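You operate a simulated robot arm through the tools that you are given. There is no shell and no other tool. Be economical: measure what you need, move in short steps, check, and stop when the job is done.

You run a simulated robot arm. Do the job below in one go: nothing can be reset, and whatever is moved stays where it is left.

## Task
Fill the steel jug at the filter and fill the brass tumbler from it to its line.
Fine: stand the jug under the filter to fill it; the jug is filled to its own line first and goes back; the other tumblers stay empty.

Only the result counts: the job must be done as asked and must still hold three seconds after the hand-in. Knocking over, shifting, dropping, spilling or breaking anything else fails it.

## Robot
A 6-joint arm with a two-finger parallel gripper, fixed in place. Base frame: the origin is at the foot of the arm, x ahead of it, y to its left, z up; the work surface is at about z = 0.8. Units: m, rad, N and s.
With the tool pointing down near the work surface it reaches from about 0.24 to 0.64 m from the base axis. Its first joint turns from -1.152 to 1.152 rad. Payload 2.7 kg.
The TCP is the grasp point between the finger pads, 0.023 m short of the fingertips. In the tool frame z runs along the fingers and y along their closing line. Largest opening 0.094 m; finger width 0.038, thickness 0.01; the body of the gripper, 0.054 by 0.096 m, starts 0.039 m behind the TCP.
Orientation is that of the tool frame in the base frame, as a unit quaternion [x, y, z, w]. With the fingers straight down and closing along the base's y, the tool's x points along the base's -x, its y along +y and its z along -z.

## Interface
- The arm moves only by the tool step_arm. Its argument "commands" is text: rows parted by semicolons, each of 7 numbers parted by spaces: the shift along the tool's x, y, z in m, then the turn, a rotation vector about the tool's x, y, z in rad, then the closure, from 0 (fully open) to 1 (shut). In form: tx ty tz rx ry rz fingers; .... A call has 1 to 20 rows; each row shifts and turns the commanded pose from where the row before left it, along the tool's axes as they then stand. A row lasts 0.2 s, in which the tool goes at most 0.05 m and 0.15 rad; a call with a longer step from one row to the next is refused whole, and so is a gripper value outside its range. A pose out of reach is approached as far as the arm can. The call stops where the force on the tool passes 70 N (or 10 N more than at its start, if that is more) or the arm is blocked; 0.2 s more then pass. The fingers move at their own pace (about 0.045 m/s each) and stop on an object; they squeeze with about 39 N. The grip force told is the motor's: it shows also when the fingers shut on nothing. Time passes only in rows, and 0.2 s behind the last, so rows that do not move let the fingers close. The reply holds the time, the measured pose of the TCP, the force on the tool along the base axes, the opening and the grip force, in the units named above and with some noise.
- Cameras (640 x 400 px; columns grow to the right, rows downward): "scene" is fixed at [0.0903, -0.4422, 1.4135]; the picture's right is [0.64, -0.77, 0.00], its down [-0.37, -0.31, -0.88] and it looks along [0.67, 0.56, -0.48] (base axes); focal length 214 px, centre (320, 200). "wrist" rides on the gripper at [0.086, 0.016, -0.075] in the tool frame; the picture's right is [-0.18, 0.98, 0.00], its down [-0.58, -0.11, -0.81] and it looks along [-0.79, -0.15, 0.59] (tool axes); focal length 243 px, centre (320, 200). There is no depth. A picture from a camera that has moved, and an enlarged one, comes with that camera's place and axes in the base frame and with its lens.
- snapshot(camera): a new picture of that camera. No time passes.
- close_up(camera, box): a new picture of the part [left, top, right, bottom] of that camera's present view, enlarged. No time passes.
- close_job(): hands the job in; it is judged then, once.

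Go step by step. Nothing tells you positions but the pictures and the camera data: compare them with the known pose of the tool, close in by small moves and look again before you grip or let go. The budget is 120 turns and 84 pictures, counting those below and the enlarged ones. Unless the task says otherwise, let go and move clear before handing in, and close with one line.

The tools are called after ">>>" as name(argument=value, ...) on one line, values as JSON. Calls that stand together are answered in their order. step_arm: Moves the arm, as the interface text tells. Its arguments: {"type":"object","properties":{"commands":{"type":"string"}},"required":["commands"]} The other tools are called the same way: snapshot (camera) takes a picture; close_up (camera, box) takes an enlarged picture of a part of a camera's view; close_job () hands the job in.

At the start:

```text
time: 0.0
position: [0.2218, -0.1925, 1.343]
ee_rot: [0.0, 1.0, 0.0, 0.0]
ft_force: [-1.0, 0.2, 0.6]
gripper_width: 0.0941
grip_force: 0.1
```

scene: 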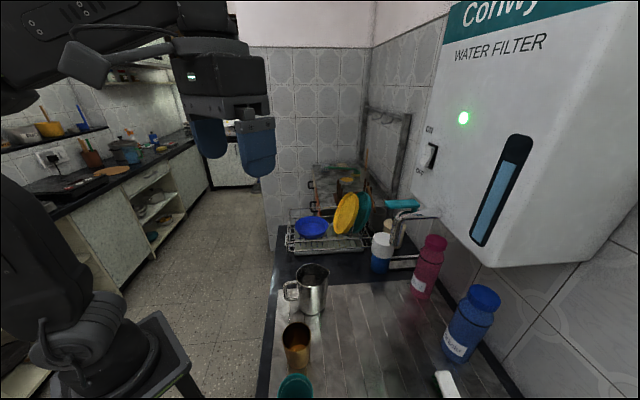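
wrist: 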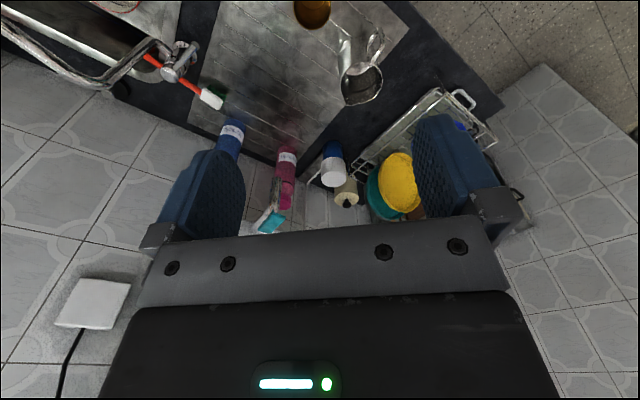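

I see a steel jug, a brass tumbler, a teal tumbler, and a water filter on the wall with a tap with a teal lever. I'll look closer first.

>>> close_up(camera="scene", box=[250, 250, 410, 400])

>>> close_up(camera="scene", box=[340, 180, 480, 290])

>>> close_up(camera="wrist", box=[120, 0, 440, 240])

>>> close_up(camera="scene", box=[400, 90, 560, 260])

```text
2.67 times, centred on (330, 325) of scene
camera zoom: at [0.0903, -0.4422, 1.4135], right [0.64, -0.77, 0.0], down [-0.37, -0.31, -0.88], along [0.67, 0.56, -0.48], focal length 572 px, centre (293, -133)
```

zoom: 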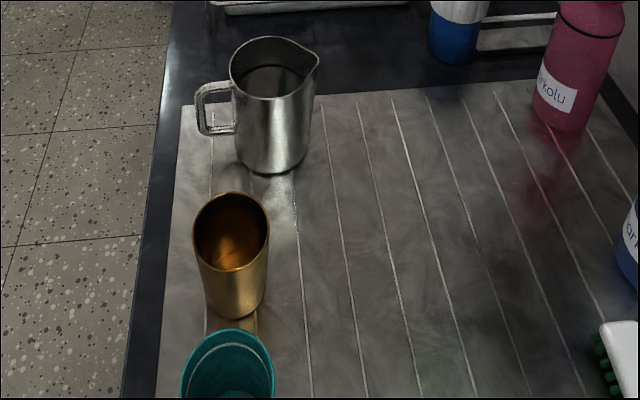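

```text
3.64 times, centred on (410, 235) of scene
camera zoom: at [0.0903, -0.4422, 1.4135], right [0.64, -0.77, 0.0], down [-0.37, -0.31, -0.88], along [0.67, 0.56, -0.48], focal length 780 px, centre (-7, 73)
```

zoom: 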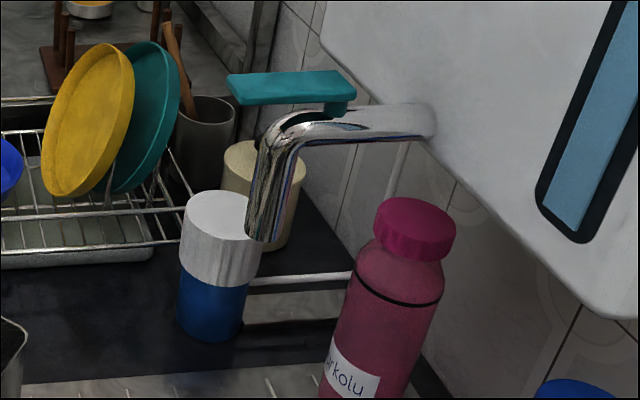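

```text
1.67 times, centred on (280, 120) of wrist
camera zoom: at [0.1346, -0.1755, 1.417], right [0.18, 0.98, 0.0], down [0.58, -0.11, 0.81], along [0.79, -0.15, -0.59], focal length 404 px, centre (387, 333)
```

zoom: 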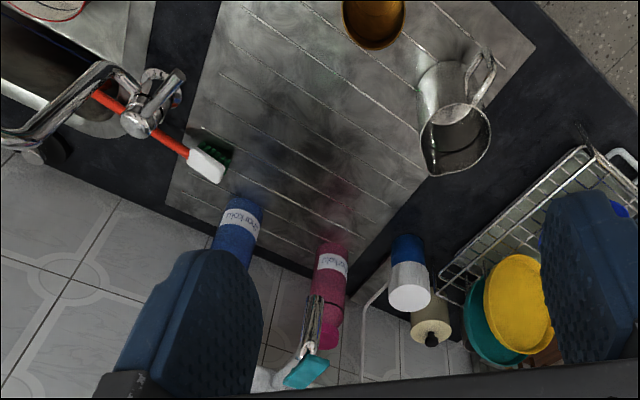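

```text
2.35 times, centred on (480, 175) of scene
camera zoom: at [0.0903, -0.4422, 1.4135], right [0.64, -0.77, 0.0], down [-0.37, -0.31, -0.88], along [0.67, 0.56, -0.48], focal length 505 px, centre (-56, 259)
```

zoom: 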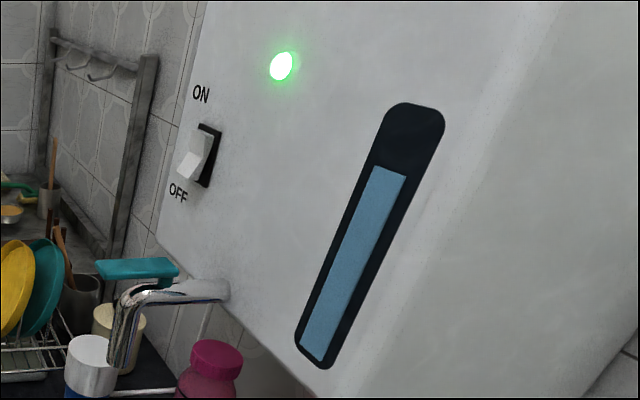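

Rough estimates: jug about (0.39,-0.16), brass tumbler about (0.265,-0.228), tap tip about (0.486,-0.33,1.09), counter running diagonally. I'll look more closely at the tap lever, the jug interior and the switch.

>>> close_up(camera="scene", box=[375, 185, 455, 245])

>>> close_up(camera="scene", box=[275, 255, 345, 325])

>>> close_up(camera="scene", box=[260, 310, 340, 400])

>>> close_up(camera="wrist", box=[230, 160, 330, 240])

```text
6.67 times, centred on (415, 215) of scene
camera zoom: at [0.0903, -0.4422, 1.4135], right [0.64, -0.77, 0.0], down [-0.37, -0.31, -0.88], along [0.67, 0.56, -0.48], focal length 1430 px, centre (-313, 100)
```

zoom: 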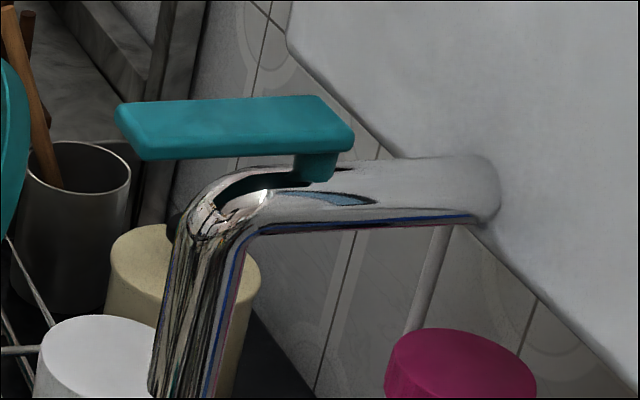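

```text
5.71 times, centred on (310, 290) of scene
camera zoom: at [0.0903, -0.4422, 1.4135], right [0.64, -0.77, 0.0], down [-0.37, -0.31, -0.88], along [0.67, 0.56, -0.48], focal length 1226 px, centre (377, -314)
```

zoom: 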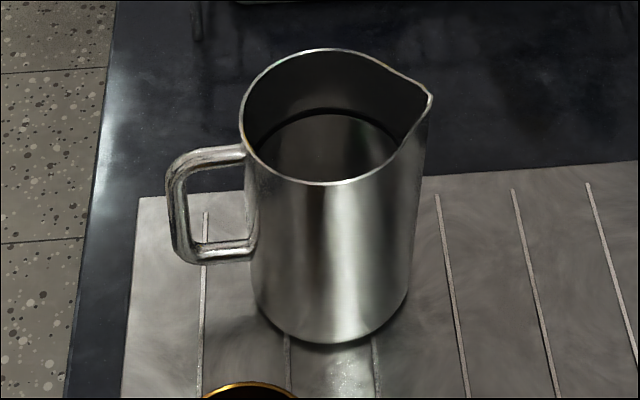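

```text
4.44 times, centred on (300, 355) of scene
camera zoom: at [0.0903, -0.4422, 1.4135], right [0.64, -0.77, 0.0], down [-0.37, -0.31, -0.88], along [0.67, 0.56, -0.48], focal length 953 px, centre (409, -489)
```

zoom: 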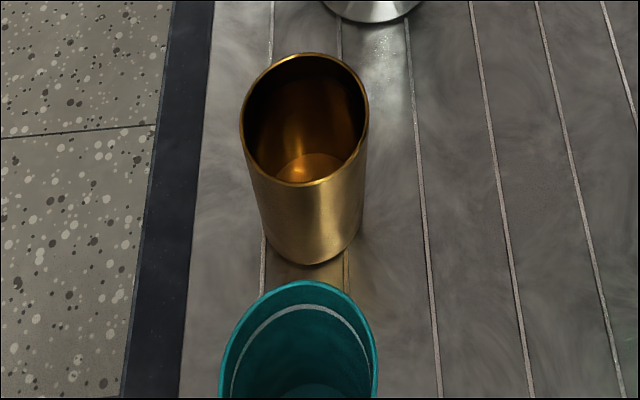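

```text
5.00 times, centred on (280, 200) of wrist
camera zoom: at [0.1346, -0.1755, 1.417], right [0.18, 0.98, 0.0], down [0.58, -0.11, 0.81], along [0.79, -0.15, -0.59], focal length 1213 px, centre (520, 200)
```

zoom: 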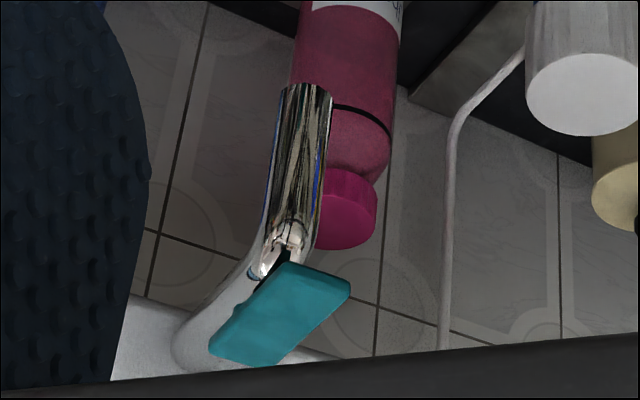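

The lever plate sits on top of the tap and the jug's spout points at the wall. My plan is to grip the jug body from above with the tool leaning back on the handle side, so it clears the tap. First I yaw the tool to the jug's axis, move above it and look.

>>> step_arm(commands="0 0 0 0 0 0.128 0; 0 0 0 0 0 0.128 0; 0 0 0 0 0 0.128 0; 0 0 0 0 0 0.128 0; 0 0 0 0 0 0.128 0; 0 0 0 0 0 0.128 0; -0.0163 0.0238 0.0333 0 0 0 0; -0.0163 0.0238 0.0333 0 0 0 0; -0.0163 0.0238 0.0333 0 0 0 0; -0.0163 0.0238 0.0333 0 0 0 0; -0.0163 0.0238 0.0333 0 0 0 0; -0.0163 0.0238 0.0333 0 0 0 0; 0 0 0 0 0 0 0")

>>> snapshot(camera="wrist")

>>> snapshot(camera="scene")

```text
time: 2.8
position: [0.3912, -0.1576, 1.1419]
ee_rot: [0.375, 0.927, 0.0, 0.001]
ft_force: [0.3, -0.1, 0.3]
gripper_width: 0.0936
grip_force: 0.0
```

```text
73 pictures are left
camera wrist: at [0.3393, -0.0857, 1.2158], right [0.82, 0.58, 0.0], down [0.34, -0.48, 0.81], along [0.47, -0.66, -0.59], focal length 243 px, centre (320, 200)
```

wrist: 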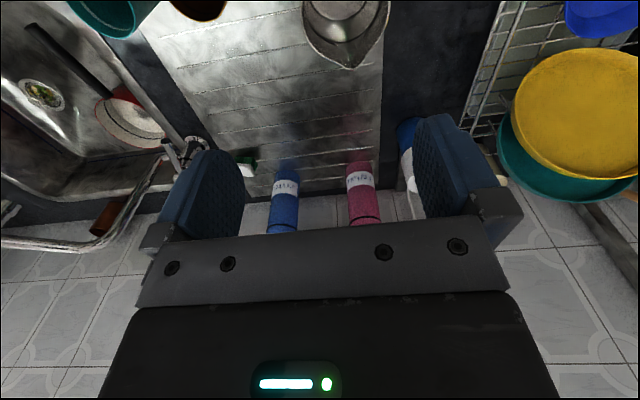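

```text
72 pictures are left
```

scene: 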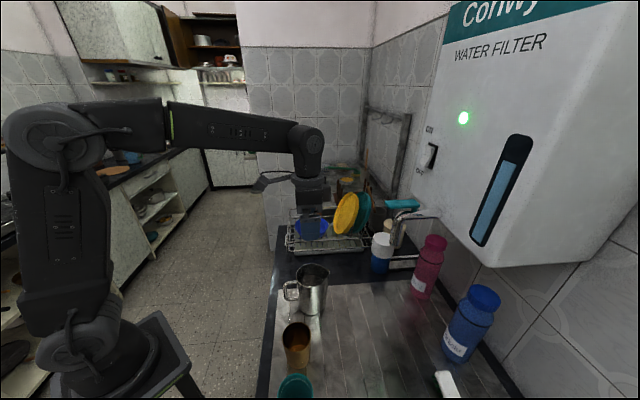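

The wrist view cuts off the jug, so I'll back off along the handle direction to see it fully.

>>> step_arm(commands="0.04 0.01 0 0 0 0 0; 0.04 0.01 0 0 0 0 0; 0.04 0 0 0 0 0 0; 0 0 0 0 0 0 0")

>>> snapshot(camera="wrist")

>>> close_up(camera="wrist", box=[240, 0, 440, 160])

```text
time: 3.8
position: [0.3194, -0.0582, 1.1423]
ee_rot: [0.375, 0.927, 0.0, 0.001]
ft_force: [-0.1, -0.4, 0.1]
gripper_width: 0.0939
grip_force: 0.1
```

```text
71 pictures are left
camera wrist: at [0.2665, 0.0131, 1.2162], right [0.82, 0.58, 0.0], down [0.34, -0.48, 0.81], along [0.47, -0.66, -0.59], focal length 243 px, centre (320, 200)
```

wrist: 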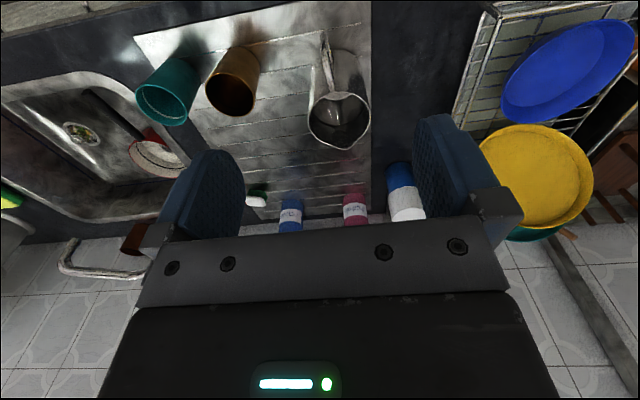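

```text
2.50 times, centred on (340, 80) of wrist
camera zoom: at [0.2665, 0.0131, 1.2162], right [0.82, 0.58, 0.0], down [0.34, -0.48, 0.81], along [0.47, -0.66, -0.59], focal length 606 px, centre (270, 500)
```

zoom: 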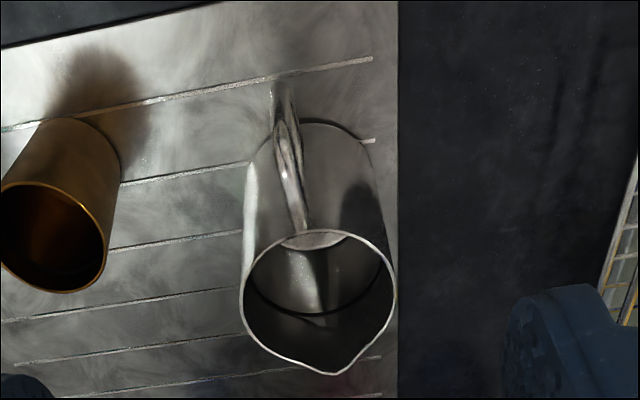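

The rim is about 0.09 m wide, too tight for the gripper. I'll grip the handle instead: outer bar near (0.352,-0.094), z about 0.84–0.90, with the tool pitched. I'm now turning, leaning and descending to a standoff behind the handle.

>>> step_arm(commands="0 0 0 0 0 -0.07 0; 0 0 0 0 -0.1163 0 0; 0 0 0 0 -0.1163 0 0; 0 0 0 0 -0.1163 0 0; 0 0 0 0 -0.1163 0 0; 0 0 0 0 -0.1163 0 0; 0 0 0 0 -0.1163 0 0; 0.028 -0.0018 0.0303 0 0 0 0; 0.028 -0.0018 0.0303 0 0 0 0; 0.028 -0.0018 0.0303 0 0 0 0; 0.028 -0.0018 0.0303 0 0 0 0; 0 0 0 0 0 0 0")

>>> snapshot(camera="wrist")

>>> snapshot(camera="scene")

```text
time: 6.4
position: [0.3558, -0.0576, 1.0031]
ee_rot: [0.322, 0.883, -0.118, 0.321]
ft_force: [0.7, 1.1, 0.6]
gripper_width: 0.0941
grip_force: 0.0
out of reach, approached as far as the arm can: row 9, 10, 11
```

```text
69 pictures are left
camera wrist: at [0.2776, 0.0279, 1.0035], right [0.74, 0.66, 0.12], down [-0.12, -0.04, 0.99], along [0.66, -0.75, 0.06], focal length 243 px, centre (320, 200)
```

wrist: 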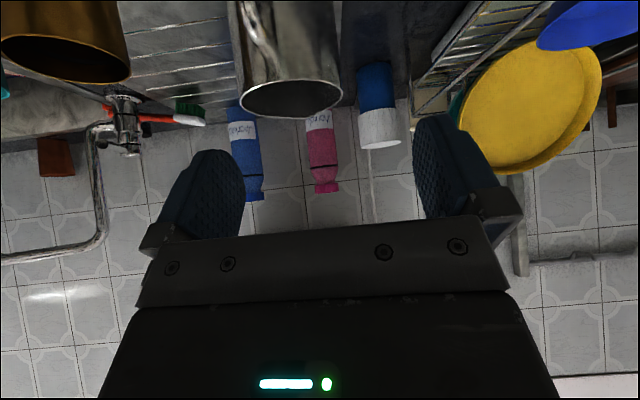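

```text
68 pictures are left
```

scene: 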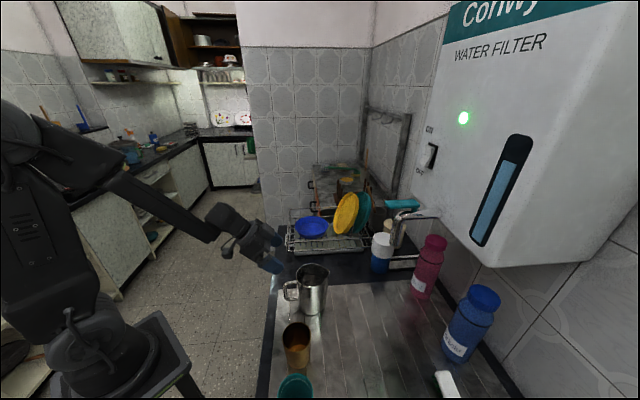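

That pose is too near the base for a 40° lean. I'll cut the lean to 30° and go above the handle instead, descending straight down.

>>> step_arm(commands="0 0 0 0 0.0875 0 0; 0 0 0 0 0.0875 0 0; -0.028 0.0005 0.0145 0 0 0 0; -0.028 0.0005 0.0145 0 0 0 0; 0 0 0 0 0 0 0")

>>> snapshot(camera="wrist")

```text
time: 7.6
position: [0.4041, -0.0968, 1.0071]
ee_rot: [0.33, 0.907, -0.089, 0.244]
ft_force: [0.2, 0.1, -0.1]
gripper_width: 0.0943
grip_force: 0.1
```

```text
67 pictures are left
camera wrist: at [0.3279, -0.0122, 1.0274], right [0.75, 0.65, 0.09], down [0.01, -0.15, 0.99], along [0.66, -0.75, -0.11], focal length 243 px, centre (320, 200)
```

wrist: 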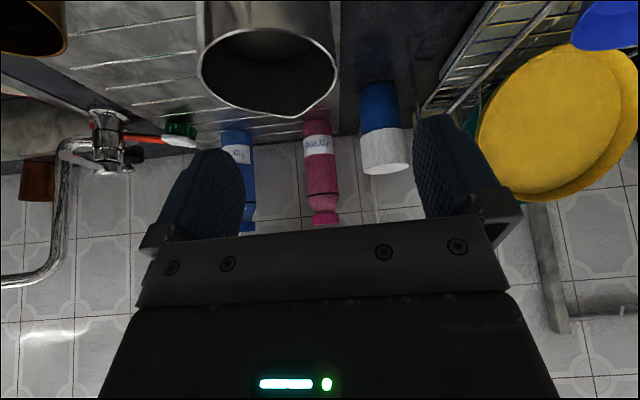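

The commanded pose does reset to the reached one, and the jug axis near (0.41,-0.145) is confirmed. I'm moving above the handle at z about 0.955 to see it between the fingers.

>>> step_arm(commands="0.0165 -0.0155 -0.0095 0 0 0 0; 0.0165 -0.0155 -0.0095 0 0 0 0; 0.0125 0 0.0217 0 0 0 0; 0.0125 0 0.0217 0 0 0 0; 0 0 0 0 0 0 0")

>>> snapshot(camera="wrist")

>>> close_up(camera="scene", box=[220, 210, 360, 340])

```text
time: 8.8
position: [0.353, -0.0954, 0.9571]
ee_rot: [0.33, 0.908, -0.088, 0.243]
ft_force: [-0.6, -0.2, -0.2]
gripper_width: 0.0936
grip_force: 0.1
```

```text
66 pictures are left
camera wrist: at [0.2767, -0.0111, 0.9775], right [0.75, 0.65, 0.09], down [0.01, -0.15, 0.99], along [0.66, -0.75, -0.12], focal length 243 px, centre (320, 200)
```

wrist: 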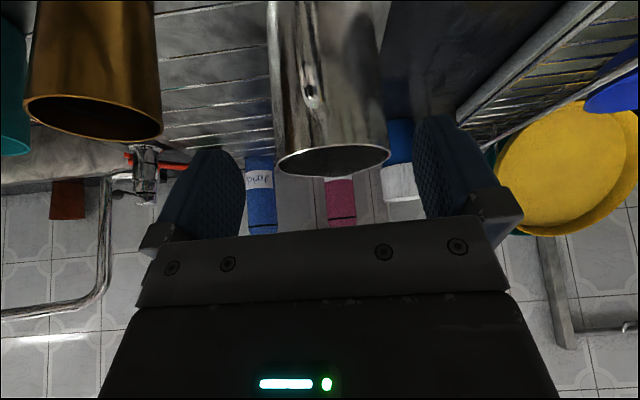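

```text
3.08 times, centred on (290, 275) of scene
camera zoom: at [0.0903, -0.4422, 1.4135], right [0.64, -0.77, 0.0], down [-0.37, -0.31, -0.88], along [0.67, 0.56, -0.48], focal length 660 px, centre (412, -31)
```

zoom: 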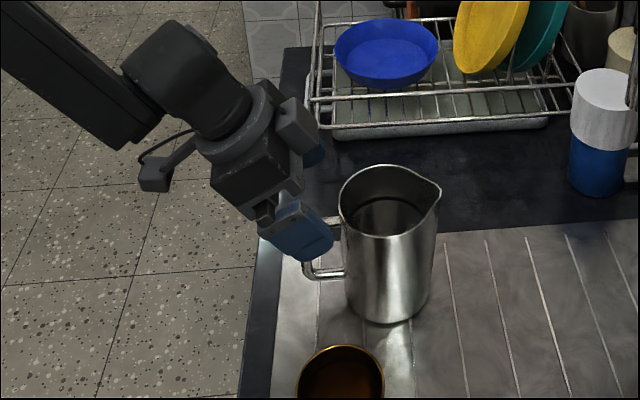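

>>> close_up(camera="wrist", box=[220, 0, 420, 190])

```text
2.11 times, centred on (320, 95) of wrist
camera zoom: at [0.2767, -0.0111, 0.9775], right [0.75, 0.65, 0.09], down [0.01, -0.15, 0.99], along [0.66, -0.75, -0.12], focal length 511 px, centre (320, 421)
```

zoom: 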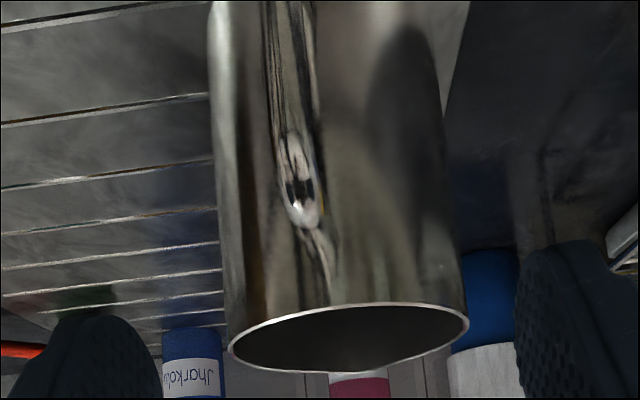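

The handle lies in the finger plane and its top outer corner is at about (0.351,-0.094,0.897). I'm descending to straddle it.

>>> step_arm(commands="0.011 0 0.0225 0 0 0 0; 0.011 0 0.0225 0 0 0 0; 0.011 0 0.0225 0 0 0 0; 0 0 0 0 0 0 0")

>>> close_up(camera="wrist", box=[160, 0, 480, 240])

>>> close_up(camera="scene", box=[250, 230, 350, 330])

```text
time: 9.8
position: [0.3586, -0.0988, 0.8812]
ee_rot: [0.33, 0.907, -0.09, 0.244]
ft_force: [0.6, -1.2, 0.0]
gripper_width: 0.0941
grip_force: 0.1
```

```text
1.67 times, centred on (320, 120) of wrist
camera zoom: at [0.2824, -0.0152, 0.9016], right [0.75, 0.65, 0.09], down [0.01, -0.15, 0.99], along [0.66, -0.75, -0.11], focal length 404 px, centre (320, 333)
```

zoom: 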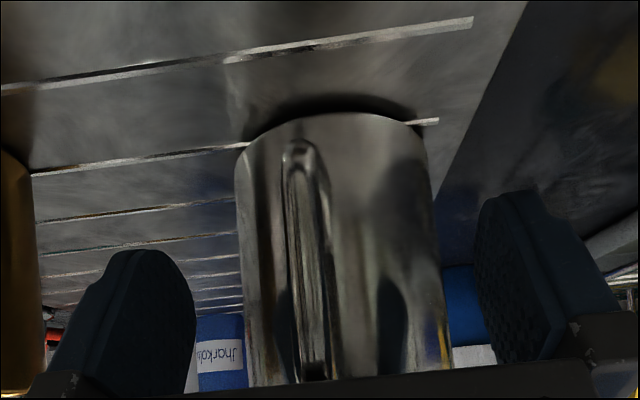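

```text
4.00 times, centred on (300, 280) of scene
camera zoom: at [0.0903, -0.4422, 1.4135], right [0.64, -0.77, 0.0], down [-0.37, -0.31, -0.88], along [0.67, 0.56, -0.48], focal length 858 px, centre (400, -120)
```

zoom: 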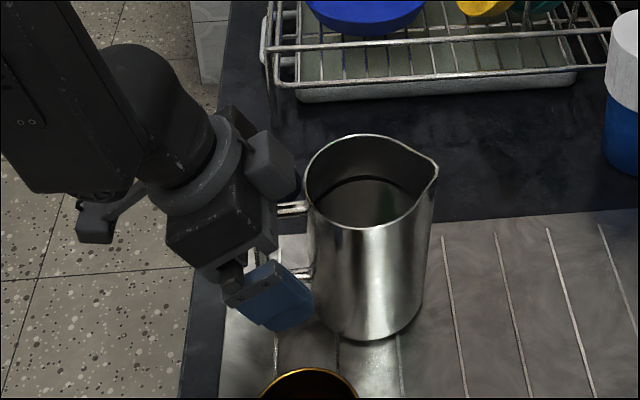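

The handle runs between the pads and clears the palm. Closing the fingers now.

>>> step_arm(commands="0 0 0 0 0 0 1; 0 0 0 0 0 0 1; 0 0 0 0 0 0 1; 0 0 0 0 0 0 1; 0 0 0 0 0 0 1; 0 0 0 0 0 0 1; 0 0 0 0 0 0 1")

>>> close_up(camera="scene", box=[250, 230, 350, 330])

```text
time: 11.4
position: [0.359, -0.0993, 0.8827]
ee_rot: [0.33, 0.907, -0.089, 0.245]
ft_force: [-0.8, 1.2, 1.7]
gripper_width: 0.0107
grip_force: 39.2
```

```text
4.00 times, centred on (300, 280) of scene
camera zoom: at [0.0902, -0.4421, 1.4135], right [0.64, -0.77, 0.0], down [-0.37, -0.31, -0.88], along [0.67, 0.56, -0.48], focal length 858 px, centre (400, -120)
```

zoom: 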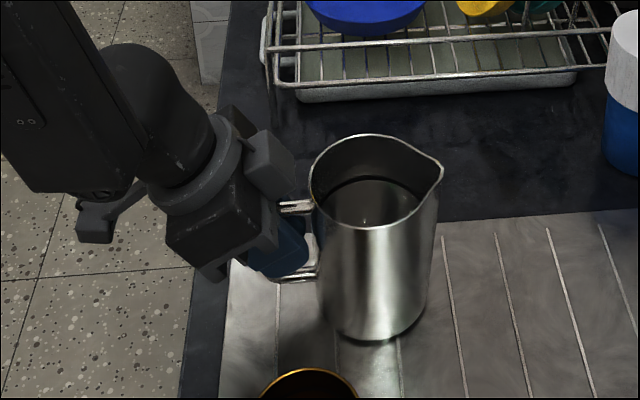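

The handle is gripped with a 0.0107 opening. I'll lift slightly to test for slip and feel the weight.

>>> step_arm(commands="-0.0075 0 -0.013 0 0 0 1; -0.0075 0 -0.013 0 0 0 1; -0.0075 0 -0.013 0 0 0 1; 0 0 0 0 0 0 1; 0 0 0 0 0 0 1")

>>> close_up(camera="scene", box=[250, 230, 350, 330])

```text
time: 12.6
position: [0.3593, -0.099, 0.9265]
ee_rot: [0.33, 0.908, -0.09, 0.243]
ft_force: [-0.5, -0.9, -1.2]
gripper_width: 0.0107
grip_force: 38.9
```

```text
4.00 times, centred on (300, 280) of scene
camera zoom: at [0.0903, -0.4422, 1.4135], right [0.64, -0.77, 0.0], down [-0.37, -0.31, -0.88], along [0.67, 0.56, -0.48], focal length 858 px, centre (400, -120)
```

zoom: 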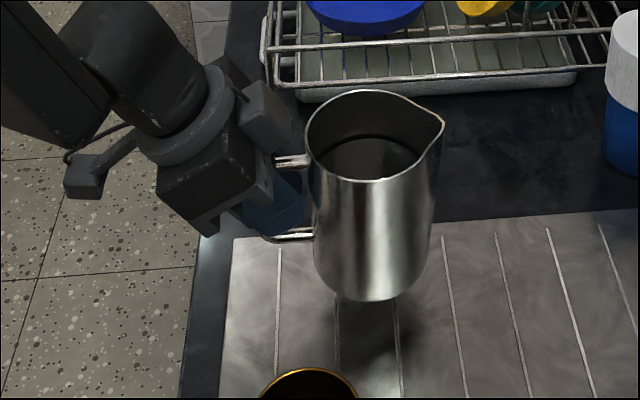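

The jug lifts upright without slip. I'm carrying it under the tap at low height.

>>> step_arm(commands="-0.0257 -0.0158 0.0148 0 0 0 1; -0.0257 -0.0158 0.0148 0 0 0 1; -0.0257 -0.0158 0.0148 0 0 0 1; -0.0257 -0.0158 0.0148 0 0 0 1; -0.0257 -0.0158 0.0148 0 0 0 1; -0.0257 -0.0158 0.0148 0 0 0 1; 0 0 0 0 0 0 1")

>>> snapshot(camera="scene")

>>> snapshot(camera="wrist")

```text
time: 14.2
position: [0.4334, -0.2858, 0.9244]
ee_rot: [0.33, 0.908, -0.089, 0.243]
ft_force: [0.7, -0.1, -1.1]
gripper_width: 0.0105
grip_force: 38.9
```

```text
59 pictures are left
```

scene: 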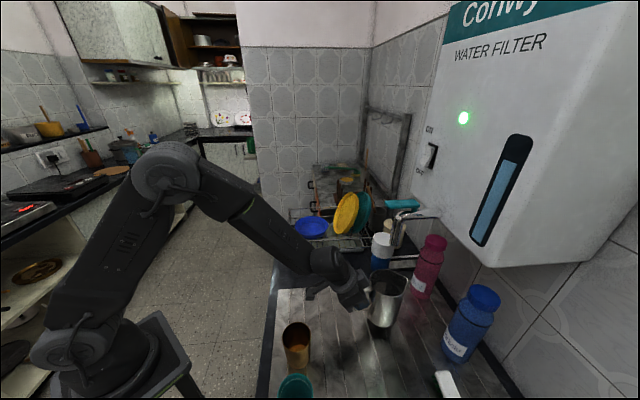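

```text
58 pictures are left
camera wrist: at [0.3572, -0.2027, 0.9448], right [0.75, 0.65, 0.09], down [0.01, -0.15, 0.99], along [0.66, -0.74, -0.11], focal length 243 px, centre (320, 200)
```

wrist: 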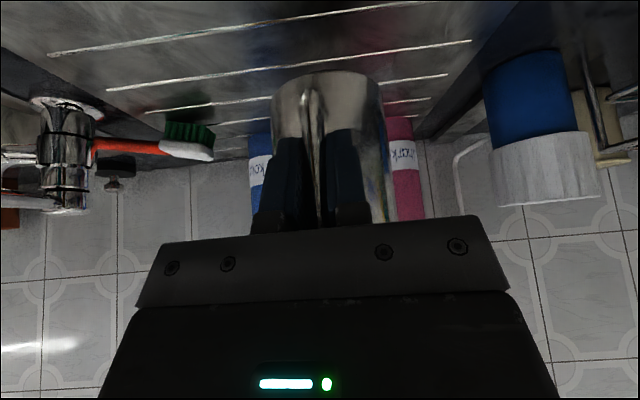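

The jug mouth lines up with the vertical below the tap outlet. I'm lowering it to the surface.

>>> step_arm(commands="0.01 0 0.0173 0 0 0 1; 0.009 0 0.0156 0 0 0 1; 0.001 0 0.0018 0 0 0 1; 0 0 0 0 0 0 1")

>>> close_up(camera="scene", box=[330, 190, 470, 340])

```text
time: 15.2
position: [0.4334, -0.2865, 0.8851]
ee_rot: [0.33, 0.908, -0.089, 0.242]
ft_force: [-0.1, 0.9, -2.3]
gripper_width: 0.0103
grip_force: 38.7
```

```text
2.67 times, centred on (400, 265) of scene
camera zoom: at [0.0903, -0.4422, 1.4135], right [0.64, -0.77, 0.0], down [-0.37, -0.31, -0.88], along [0.67, 0.56, -0.48], focal length 572 px, centre (107, 27)
```

zoom: 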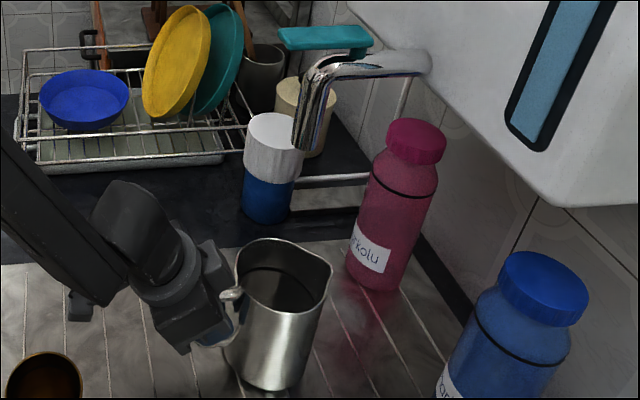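

>>> step_arm(commands="0.001 0 0.0017 0 0 0 1; 0 0 0 0 0 0 1; 0.0008 0 0.0013 0 0 0 1; 0 0 0 0 0 0 1")

```text
time: 16.2
position: [0.435, -0.287, 0.8827]
ee_rot: [0.33, 0.907, -0.089, 0.244]
ft_force: [-0.5, 0.9, -2.2]
gripper_width: 0.0108
grip_force: 39.1
```

>>> step_arm(commands="0.0008 0 0.0013 0 0 0 1; 0 0 0 0 0 0 1; 0.0008 0 0.0013 0 0 0 1; 0 0 0 0 0 0 1")

```text
time: 17.2
position: [0.4341, -0.2872, 0.8805]
ee_rot: [0.329, 0.907, -0.09, 0.246]
ft_force: [-4.6, 2.4, 13.7]
gripper_width: 0.0107
grip_force: 39.4
```

The jug has touched down. I'm easing 1 mm, opening, and backing out along the tool axis.

>>> step_arm(commands="-0.0005 0 -0.0009 0 0 0 1; 0 0 0 0 0 0 0.85; 0 0 0 0 0 0 0.5; 0 0 0 0 0 0 0; 0 0 0 0 0 0 0; 0 0 0 0 0 0 0; 0 0 0 0 0 0 0; 0 0 0 0 0 0 0; 0 0 -0.03 0 0 0 0; 0 0 -0.04 0 0 0 0; 0 0 -0.04 0 0 0 0; 0 0 0 0 0 0 0")

>>> close_up(camera="scene", box=[330, 190, 470, 340])

>>> snapshot(camera="wrist")

```text
time: 19.8
position: [0.3906, -0.2503, 0.9764]
ee_rot: [0.33, 0.908, -0.089, 0.243]
ft_force: [1.0, 0.0, -0.5]
gripper_width: 0.0938
grip_force: 0.1
```

```text
2.67 times, centred on (400, 265) of scene
camera zoom: at [0.0902, -0.4421, 1.4135], right [0.64, -0.77, 0.0], down [-0.37, -0.31, -0.88], along [0.67, 0.56, -0.48], focal length 572 px, centre (107, 27)
```

zoom: 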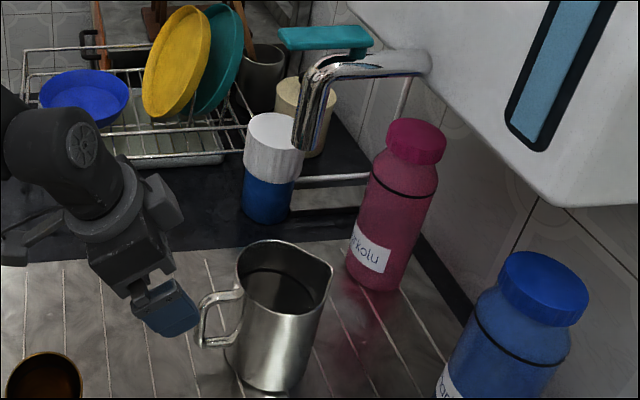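

```text
55 pictures are left
camera wrist: at [0.3144, -0.1659, 0.9964], right [0.75, 0.65, 0.09], down [0.01, -0.15, 0.99], along [0.66, -0.74, -0.12], focal length 243 px, centre (320, 200)
```

wrist: 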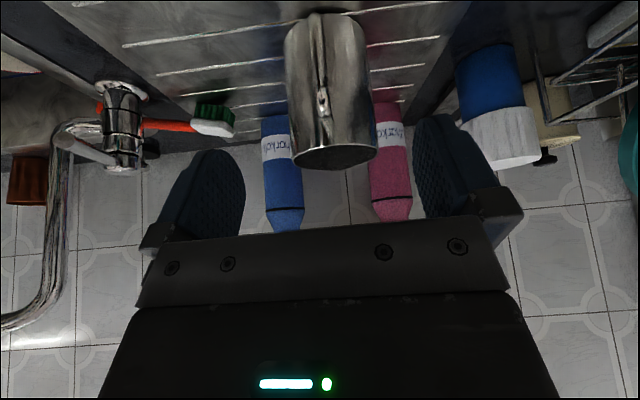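

The jug stands well under the outlet. Now I raise the closed gripper above lever height, clear of the tap, and look at the lever.

>>> step_arm(commands="0.0433 0 -0.025 0 0 0 0; -0.0238 0 -0.0411 0 0 0 1; -0.0238 0 -0.0411 0 0 0 1; -0.0238 0 -0.0411 0 0 0 1; -0.0238 0 -0.0411 0 0 0 1; -0.0238 0 -0.0411 0 0 0 1; -0.0238 0 -0.0411 0 0 0 1; -0.0238 0 -0.0411 0 0 0 1; 0 0 0 0 0.131 0 1; 0 0 0 0 0.131 0 1; 0 0 0 0 0.131 0 1; 0 0 0 0 0.131 0 1; 0 0 0 0 0 0 1")

>>> snapshot(camera="wrist")

>>> close_up(camera="wrist", box=[220, 60, 420, 220])

```text
time: 22.6
position: [0.3539, -0.2184, 1.3078]
ee_rot: [0.342, 0.94, 0.0, -0.001]
ft_force: [0.1, 0.2, 0.4]
gripper_width: 0.0
grip_force: 38.7
```

```text
54 pictures are left
camera wrist: at [0.2969, -0.1507, 1.3818], right [0.77, 0.63, 0.0], down [0.38, -0.46, 0.81], along [0.51, -0.62, -0.59], focal length 243 px, centre (320, 200)
```

wrist: 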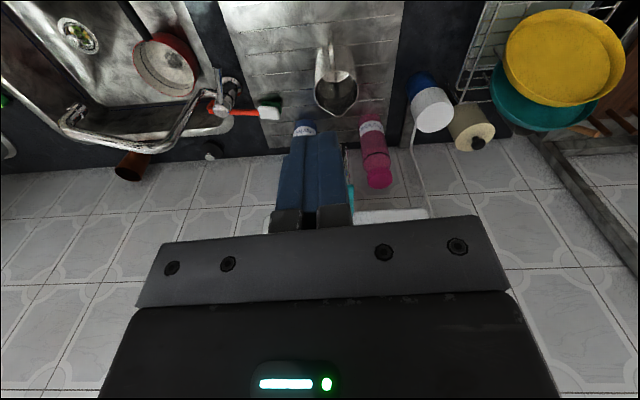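

```text
2.50 times, centred on (320, 140) of wrist
camera zoom: at [0.2969, -0.1507, 1.3818], right [0.77, 0.63, 0.0], down [0.38, -0.46, 0.81], along [0.51, -0.62, -0.59], focal length 606 px, centre (320, 350)
```

zoom: 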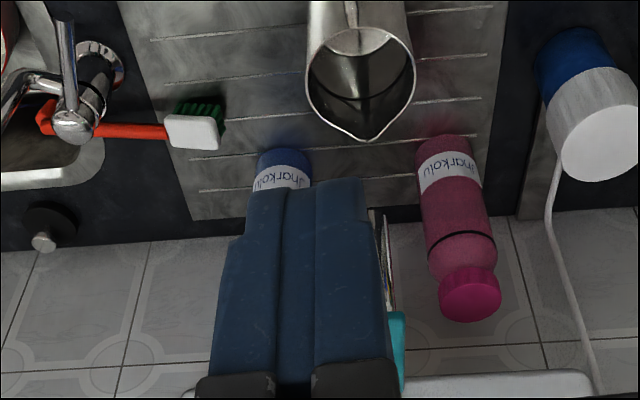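

>>> step_arm(commands="0 -0.03 0 0 0 0 1; 0 -0.03 0 0 0 0 1; 0 0 0 0 0 0 1")

>>> close_up(camera="wrist", box=[320, 60, 480, 220])

```text
time: 23.4
position: [0.3144, -0.2652, 1.3072]
ee_rot: [0.342, 0.94, -0.001, 0.0]
ft_force: [0.3, 0.4, -0.2]
gripper_width: 0.0002
grip_force: 39.4
```

```text
2.50 times, centred on (400, 140) of wrist
camera zoom: at [0.2581, -0.1974, 1.3813], right [0.77, 0.64, 0.0], down [0.38, -0.46, 0.81], along [0.51, -0.62, -0.59], focal length 606 px, centre (120, 350)
```

zoom: 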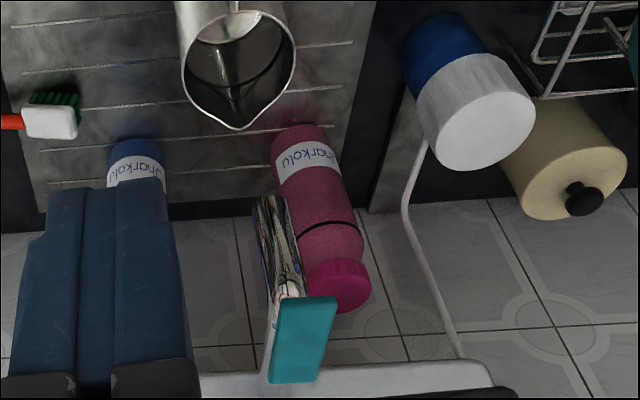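

The lever's free end is near (0.460,-0.305,1.20), with the stem toward the filter. I'm going above the free end with closed fingers.

>>> step_arm(commands="-0.035 0.0158 0 0 0 0 1; -0.035 0.0158 0 0 0 0 1; -0.035 0.0158 0 0 0 0 1; -0.035 0.0158 0 0 0 0 1; 0 0 0.03 0 0 0 1; 0 0 0.027 0 0 0 1; 0 0 0 0 0 0 1")

>>> close_up(camera="scene", box=[350, 130, 470, 260])

>>> close_up(camera="wrist", box=[220, 60, 420, 220])

```text
time: 25.0
position: [0.4271, -0.2813, 1.2036]
ee_rot: [0.342, 0.94, -0.001, 0.0]
ft_force: [-0.1, 0.1, 0.6]
gripper_width: 0.0
grip_force: 38.6
out of reach, approached as far as the arm can: row 2, 3, 4
```

```text
3.08 times, centred on (410, 195) of scene
camera zoom: at [0.0903, -0.4421, 1.4135], right [0.64, -0.77, 0.0], down [-0.37, -0.31, -0.88], along [0.67, 0.56, -0.48], focal length 660 px, centre (43, 215)
```

zoom: 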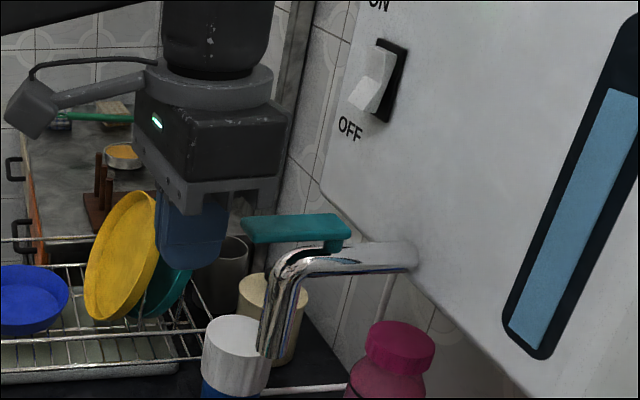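

```text
2.50 times, centred on (320, 140) of wrist
camera zoom: at [0.3699, -0.2134, 1.2775], right [0.77, 0.63, 0.0], down [0.38, -0.46, 0.81], along [0.51, -0.62, -0.59], focal length 606 px, centre (320, 350)
```

zoom: 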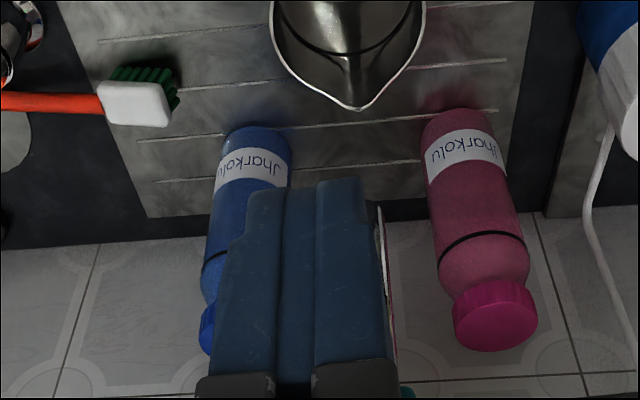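

The tool reaches this far only when leaning. It is now just in front of the lever end, so I'll lean 45°, rise, then move over the lever and look.

>>> step_arm(commands="0.02 0 -0.01 0 0 0 1; 0 0 0 0 -0.131 0 1; 0 0 0 0 -0.131 0 1; 0 0 0 0 -0.131 0 1; 0 0 0 0 -0.131 0 1; 0 0 0 0 -0.131 0 1; 0 0 0 0 -0.131 0 1; -0.0212 0 -0.0212 0 0 0 1; -0.0177 0 -0.0177 0 0 0 1; 0 0 0 0 0 0 1")

>>> close_up(camera="scene", box=[350, 130, 470, 260])

```text
time: 27.2
position: [0.411, -0.2698, 1.2695]
ee_rot: [0.316, 0.868, -0.132, 0.36]
ft_force: [0.1, -0.4, 0.4]
gripper_width: 0.0001
grip_force: 38.8
```

```text
3.08 times, centred on (410, 195) of scene
camera zoom: at [0.0903, -0.4421, 1.4135], right [0.64, -0.77, 0.0], down [-0.37, -0.31, -0.88], along [0.67, 0.56, -0.48], focal length 660 px, centre (43, 215)
```

zoom: 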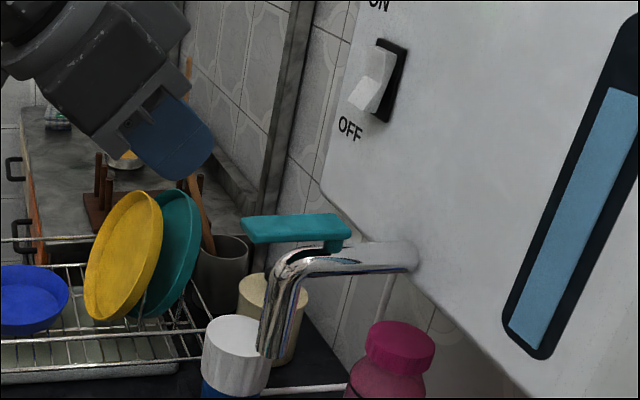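

>>> step_arm(commands="-0.0237 0.002 0.0237 0 0 0 1; -0.0237 0.002 0.0237 0 0 0 1; 0.0106 0 0.0106 0 0 0 1; 0.0106 0 0.0106 0 0 0 1; 0 0 0 0 0 0 1")

>>> close_up(camera="scene", box=[350, 130, 470, 260])

```text
time: 28.4
position: [0.4662, -0.31, 1.2401]
ee_rot: [0.316, 0.867, -0.132, 0.361]
ft_force: [0.1, -0.2, -0.6]
gripper_width: 0.0
grip_force: 39.1
```

```text
3.08 times, centred on (410, 195) of scene
camera zoom: at [0.0903, -0.4422, 1.4135], right [0.64, -0.77, 0.0], down [-0.37, -0.31, -0.88], along [0.67, 0.56, -0.48], focal length 660 px, centre (43, 215)
```

zoom: 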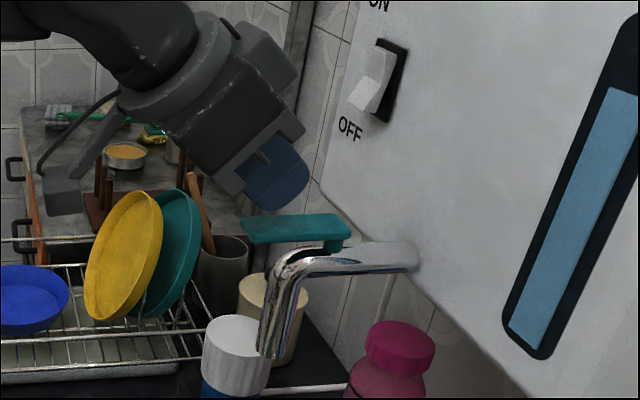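

The fingertips are just above the lever. Pressing down in small steps while watching the force.

>>> step_arm(commands="0.0035 0 0.0035 0 0 0 1; 0.0035 0 0.0035 0 0 0 1; 0.0021 0 0.0021 0 0 0 1; 0 0 0 0 0 0 1")

```text
time: 29.4
position: [0.4666, -0.3092, 1.2274]
ee_rot: [0.315, 0.868, -0.132, 0.36]
ft_force: [-1.3, 0.9, 2.3]
gripper_width: 0.0001
grip_force: 39.1
```

>>> step_arm(commands="0.0021 0 0.0021 0 0 0 1; 0.0021 0 0.0021 0 0 0 1; 0 0 0 0 0 0 1")

>>> close_up(camera="scene", box=[350, 170, 470, 300])

```text
time: 30.2
position: [0.4661, -0.3108, 1.2207]
ee_rot: [0.316, 0.868, -0.132, 0.36]
ft_force: [-0.4, -0.3, 2.3]
gripper_width: 0.0001
grip_force: 39.3
```

```text
3.08 times, centred on (410, 235) of scene
camera zoom: at [0.0902, -0.4421, 1.4135], right [0.64, -0.77, 0.0], down [-0.37, -0.31, -0.88], along [0.67, 0.56, -0.48], focal length 660 px, centre (43, 92)
```

zoom: 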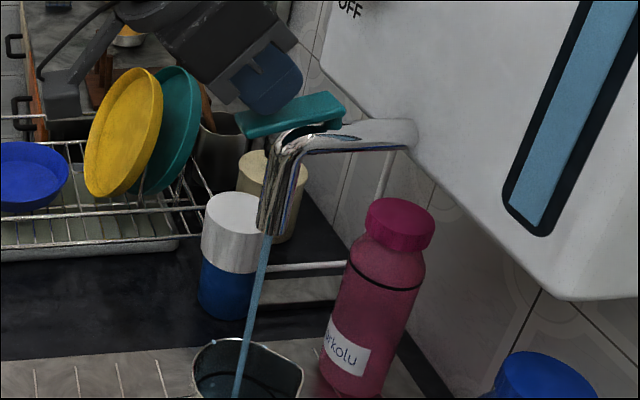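

Pressing the lever opens the tap and the stream falls into the jug. I'll hold it and monitor the level.

>>> close_up(camera="scene", box=[360, 240, 420, 340])

>>> step_arm(commands="0 0 0 0 0 0 1; 0 0 0 0 0 0 1")

>>> close_up(camera="scene", box=[360, 240, 420, 340])

```text
4.00 times, centred on (390, 290) of scene
camera zoom: at [0.0902, -0.4421, 1.4135], right [0.64, -0.77, 0.0], down [-0.37, -0.31, -0.88], along [0.67, 0.56, -0.48], focal length 858 px, centre (40, -160)
```

zoom: 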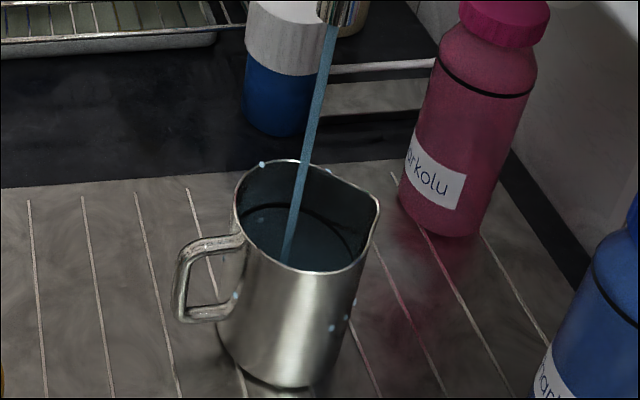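

```text
time: 30.8
position: [0.4656, -0.3099, 1.2201]
ee_rot: [0.315, 0.868, -0.131, 0.361]
ft_force: [-1.0, -0.8, 1.8]
gripper_width: 0.0
grip_force: 38.6
```

```text
4.00 times, centred on (390, 290) of scene
camera zoom: at [0.0902, -0.4421, 1.4135], right [0.64, -0.77, 0.0], down [-0.37, -0.31, -0.88], along [0.67, 0.56, -0.48], focal length 858 px, centre (40, -160)
```

zoom: 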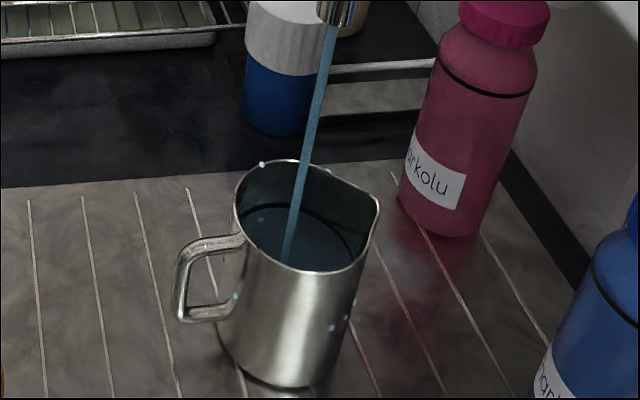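

>>> step_arm(commands="0 0 0 0 0 0 1; 0 0 0 0 0 0 1; 0 0 0 0 0 0 1; 0 0 0 0 0 0 1")

>>> close_up(camera="scene", box=[372, 270, 412, 310])

```text
time: 31.8
position: [0.4667, -0.31, 1.22]
ee_rot: [0.315, 0.868, -0.132, 0.361]
ft_force: [0.3, -0.7, 2.6]
gripper_width: 0.0
grip_force: 39.3
```

```text
10.00 times, centred on (392, 290) of scene
camera zoom: at [0.0902, -0.4421, 1.4135], right [0.64, -0.77, 0.0], down [-0.37, -0.31, -0.88], along [0.67, 0.56, -0.48], focal length 2145 px, centre (-400, -700)
```

zoom: 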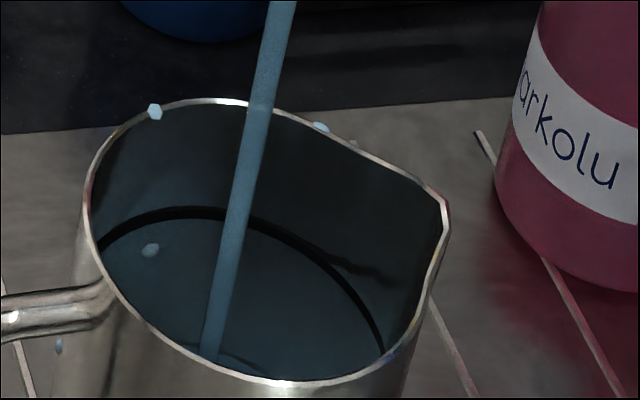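

I can't tell the level from this angle, so I'll release the lever to check the flow stops and look at it calmly.

>>> step_arm(commands="-0.0106 0 -0.0106 0 0 0 1; -0.0035 0 -0.0035 0 0 0 1; 0 0 0 0 0 0 1")

>>> close_up(camera="scene", box=[367, 190, 427, 310])

>>> close_up(camera="scene", box=[372, 270, 412, 310])

```text
time: 32.6
position: [0.4653, -0.3103, 1.2407]
ee_rot: [0.315, 0.868, -0.131, 0.36]
ft_force: [0.2, 0.4, -0.5]
gripper_width: 0.0001
grip_force: 39.0
```

```text
3.33 times, centred on (397, 250) of scene
camera zoom: at [0.0903, -0.4422, 1.4135], right [0.64, -0.77, 0.0], down [-0.37, -0.31, -0.88], along [0.67, 0.56, -0.48], focal length 715 px, centre (63, 33)
```

zoom: 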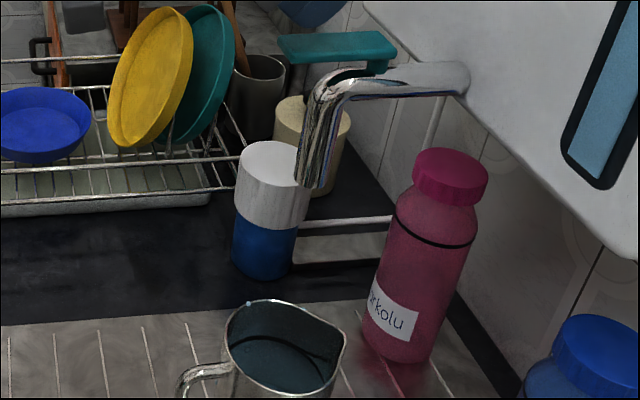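

```text
10.00 times, centred on (392, 290) of scene
camera zoom: at [0.0903, -0.4422, 1.4135], right [0.64, -0.77, 0.0], down [-0.37, -0.31, -0.88], along [0.67, 0.56, -0.48], focal length 2145 px, centre (-400, -700)
```

zoom: 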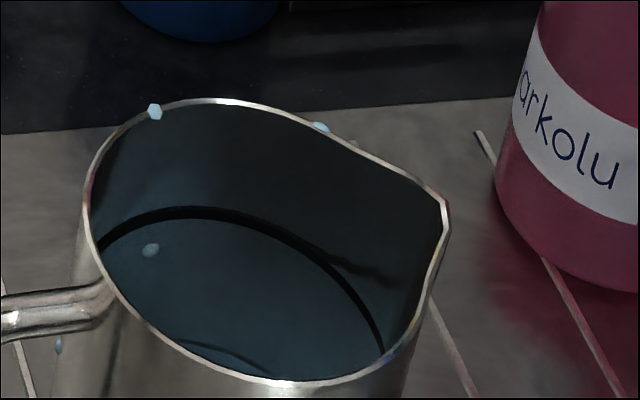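

The tap springs shut on release. The faint lower arc in the jug looks like the water edge at about half the line height. I'll press again for about 1 s and compare.

>>> step_arm(commands="0.0106 0 0.0106 0 0 0 1; 0.0035 0 0.0035 0 0 0 1; 0 0 0 0 0 0 1; 0 0 0 0 0 0 1; 0 0 0 0 0 0 1; 0 0 0 0 0 0 1; -0.0106 0 -0.0106 0 0 0 1; -0.0035 0 -0.0035 0 0 0 1; 0 0 0 0 0 0 1")

>>> close_up(camera="scene", box=[372, 270, 412, 310])

```text
time: 34.6
position: [0.4654, -0.3098, 1.2407]
ee_rot: [0.316, 0.868, -0.132, 0.36]
ft_force: [-0.3, -0.1, 0.1]
gripper_width: 0.0
grip_force: 38.9
```

```text
10.00 times, centred on (392, 290) of scene
camera zoom: at [0.0903, -0.4422, 1.4135], right [0.64, -0.77, 0.0], down [-0.37, -0.31, -0.88], along [0.67, 0.56, -0.48], focal length 2145 px, centre (-400, -700)
```

zoom: 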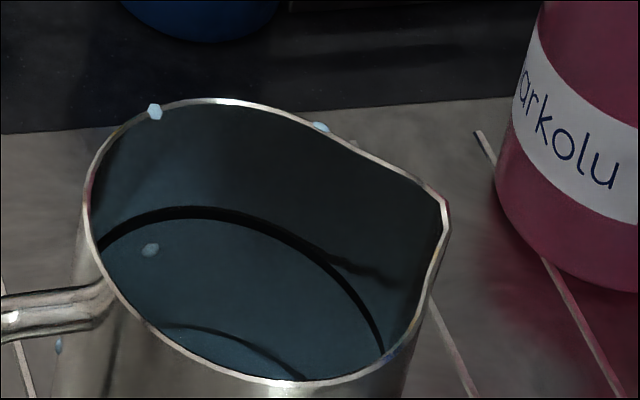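

The arc rose about 21 rows for that press, with about 105 rows left to the line. I'll press for roughly 2.5 s more and remeasure.

>>> step_arm(commands="0.0106 0 0.0106 0 0 0 1; 0.0035 0 0.0035 0 0 0 1; 0 0 0 0 0 0 1; 0 0 0 0 0 0 1; 0 0 0 0 0 0 1; 0 0 0 0 0 0 1; 0 0 0 0 0 0 1; 0 0 0 0 0 0 1; 0 0 0 0 0 0 1; 0 0 0 0 0 0 1; 0 0 0 0 0 0 1; -0.0106 0 -0.0106 0 0 0 1; -0.0035 0 -0.0035 0 0 0 1; 0 0 0 0 0 0 1")

>>> close_up(camera="scene", box=[372, 270, 412, 310])

```text
time: 37.6
position: [0.4661, -0.3104, 1.2406]
ee_rot: [0.315, 0.868, -0.131, 0.36]
ft_force: [0.1, 0.7, 0.4]
gripper_width: 0.0
grip_force: 39.1
```

```text
10.00 times, centred on (392, 290) of scene
camera zoom: at [0.0903, -0.4422, 1.4135], right [0.64, -0.77, 0.0], down [-0.37, -0.31, -0.88], along [0.67, 0.56, -0.48], focal length 2145 px, centre (-400, -700)
```

zoom: 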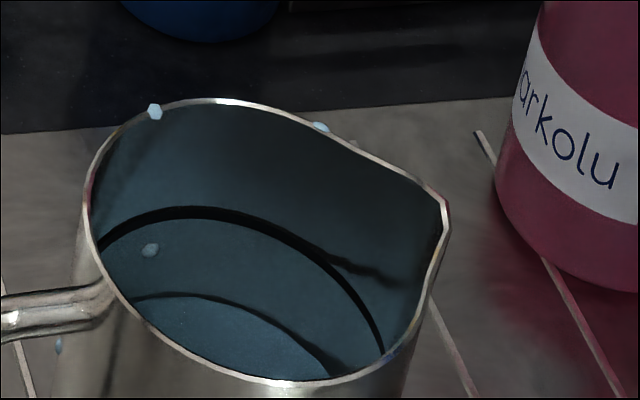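

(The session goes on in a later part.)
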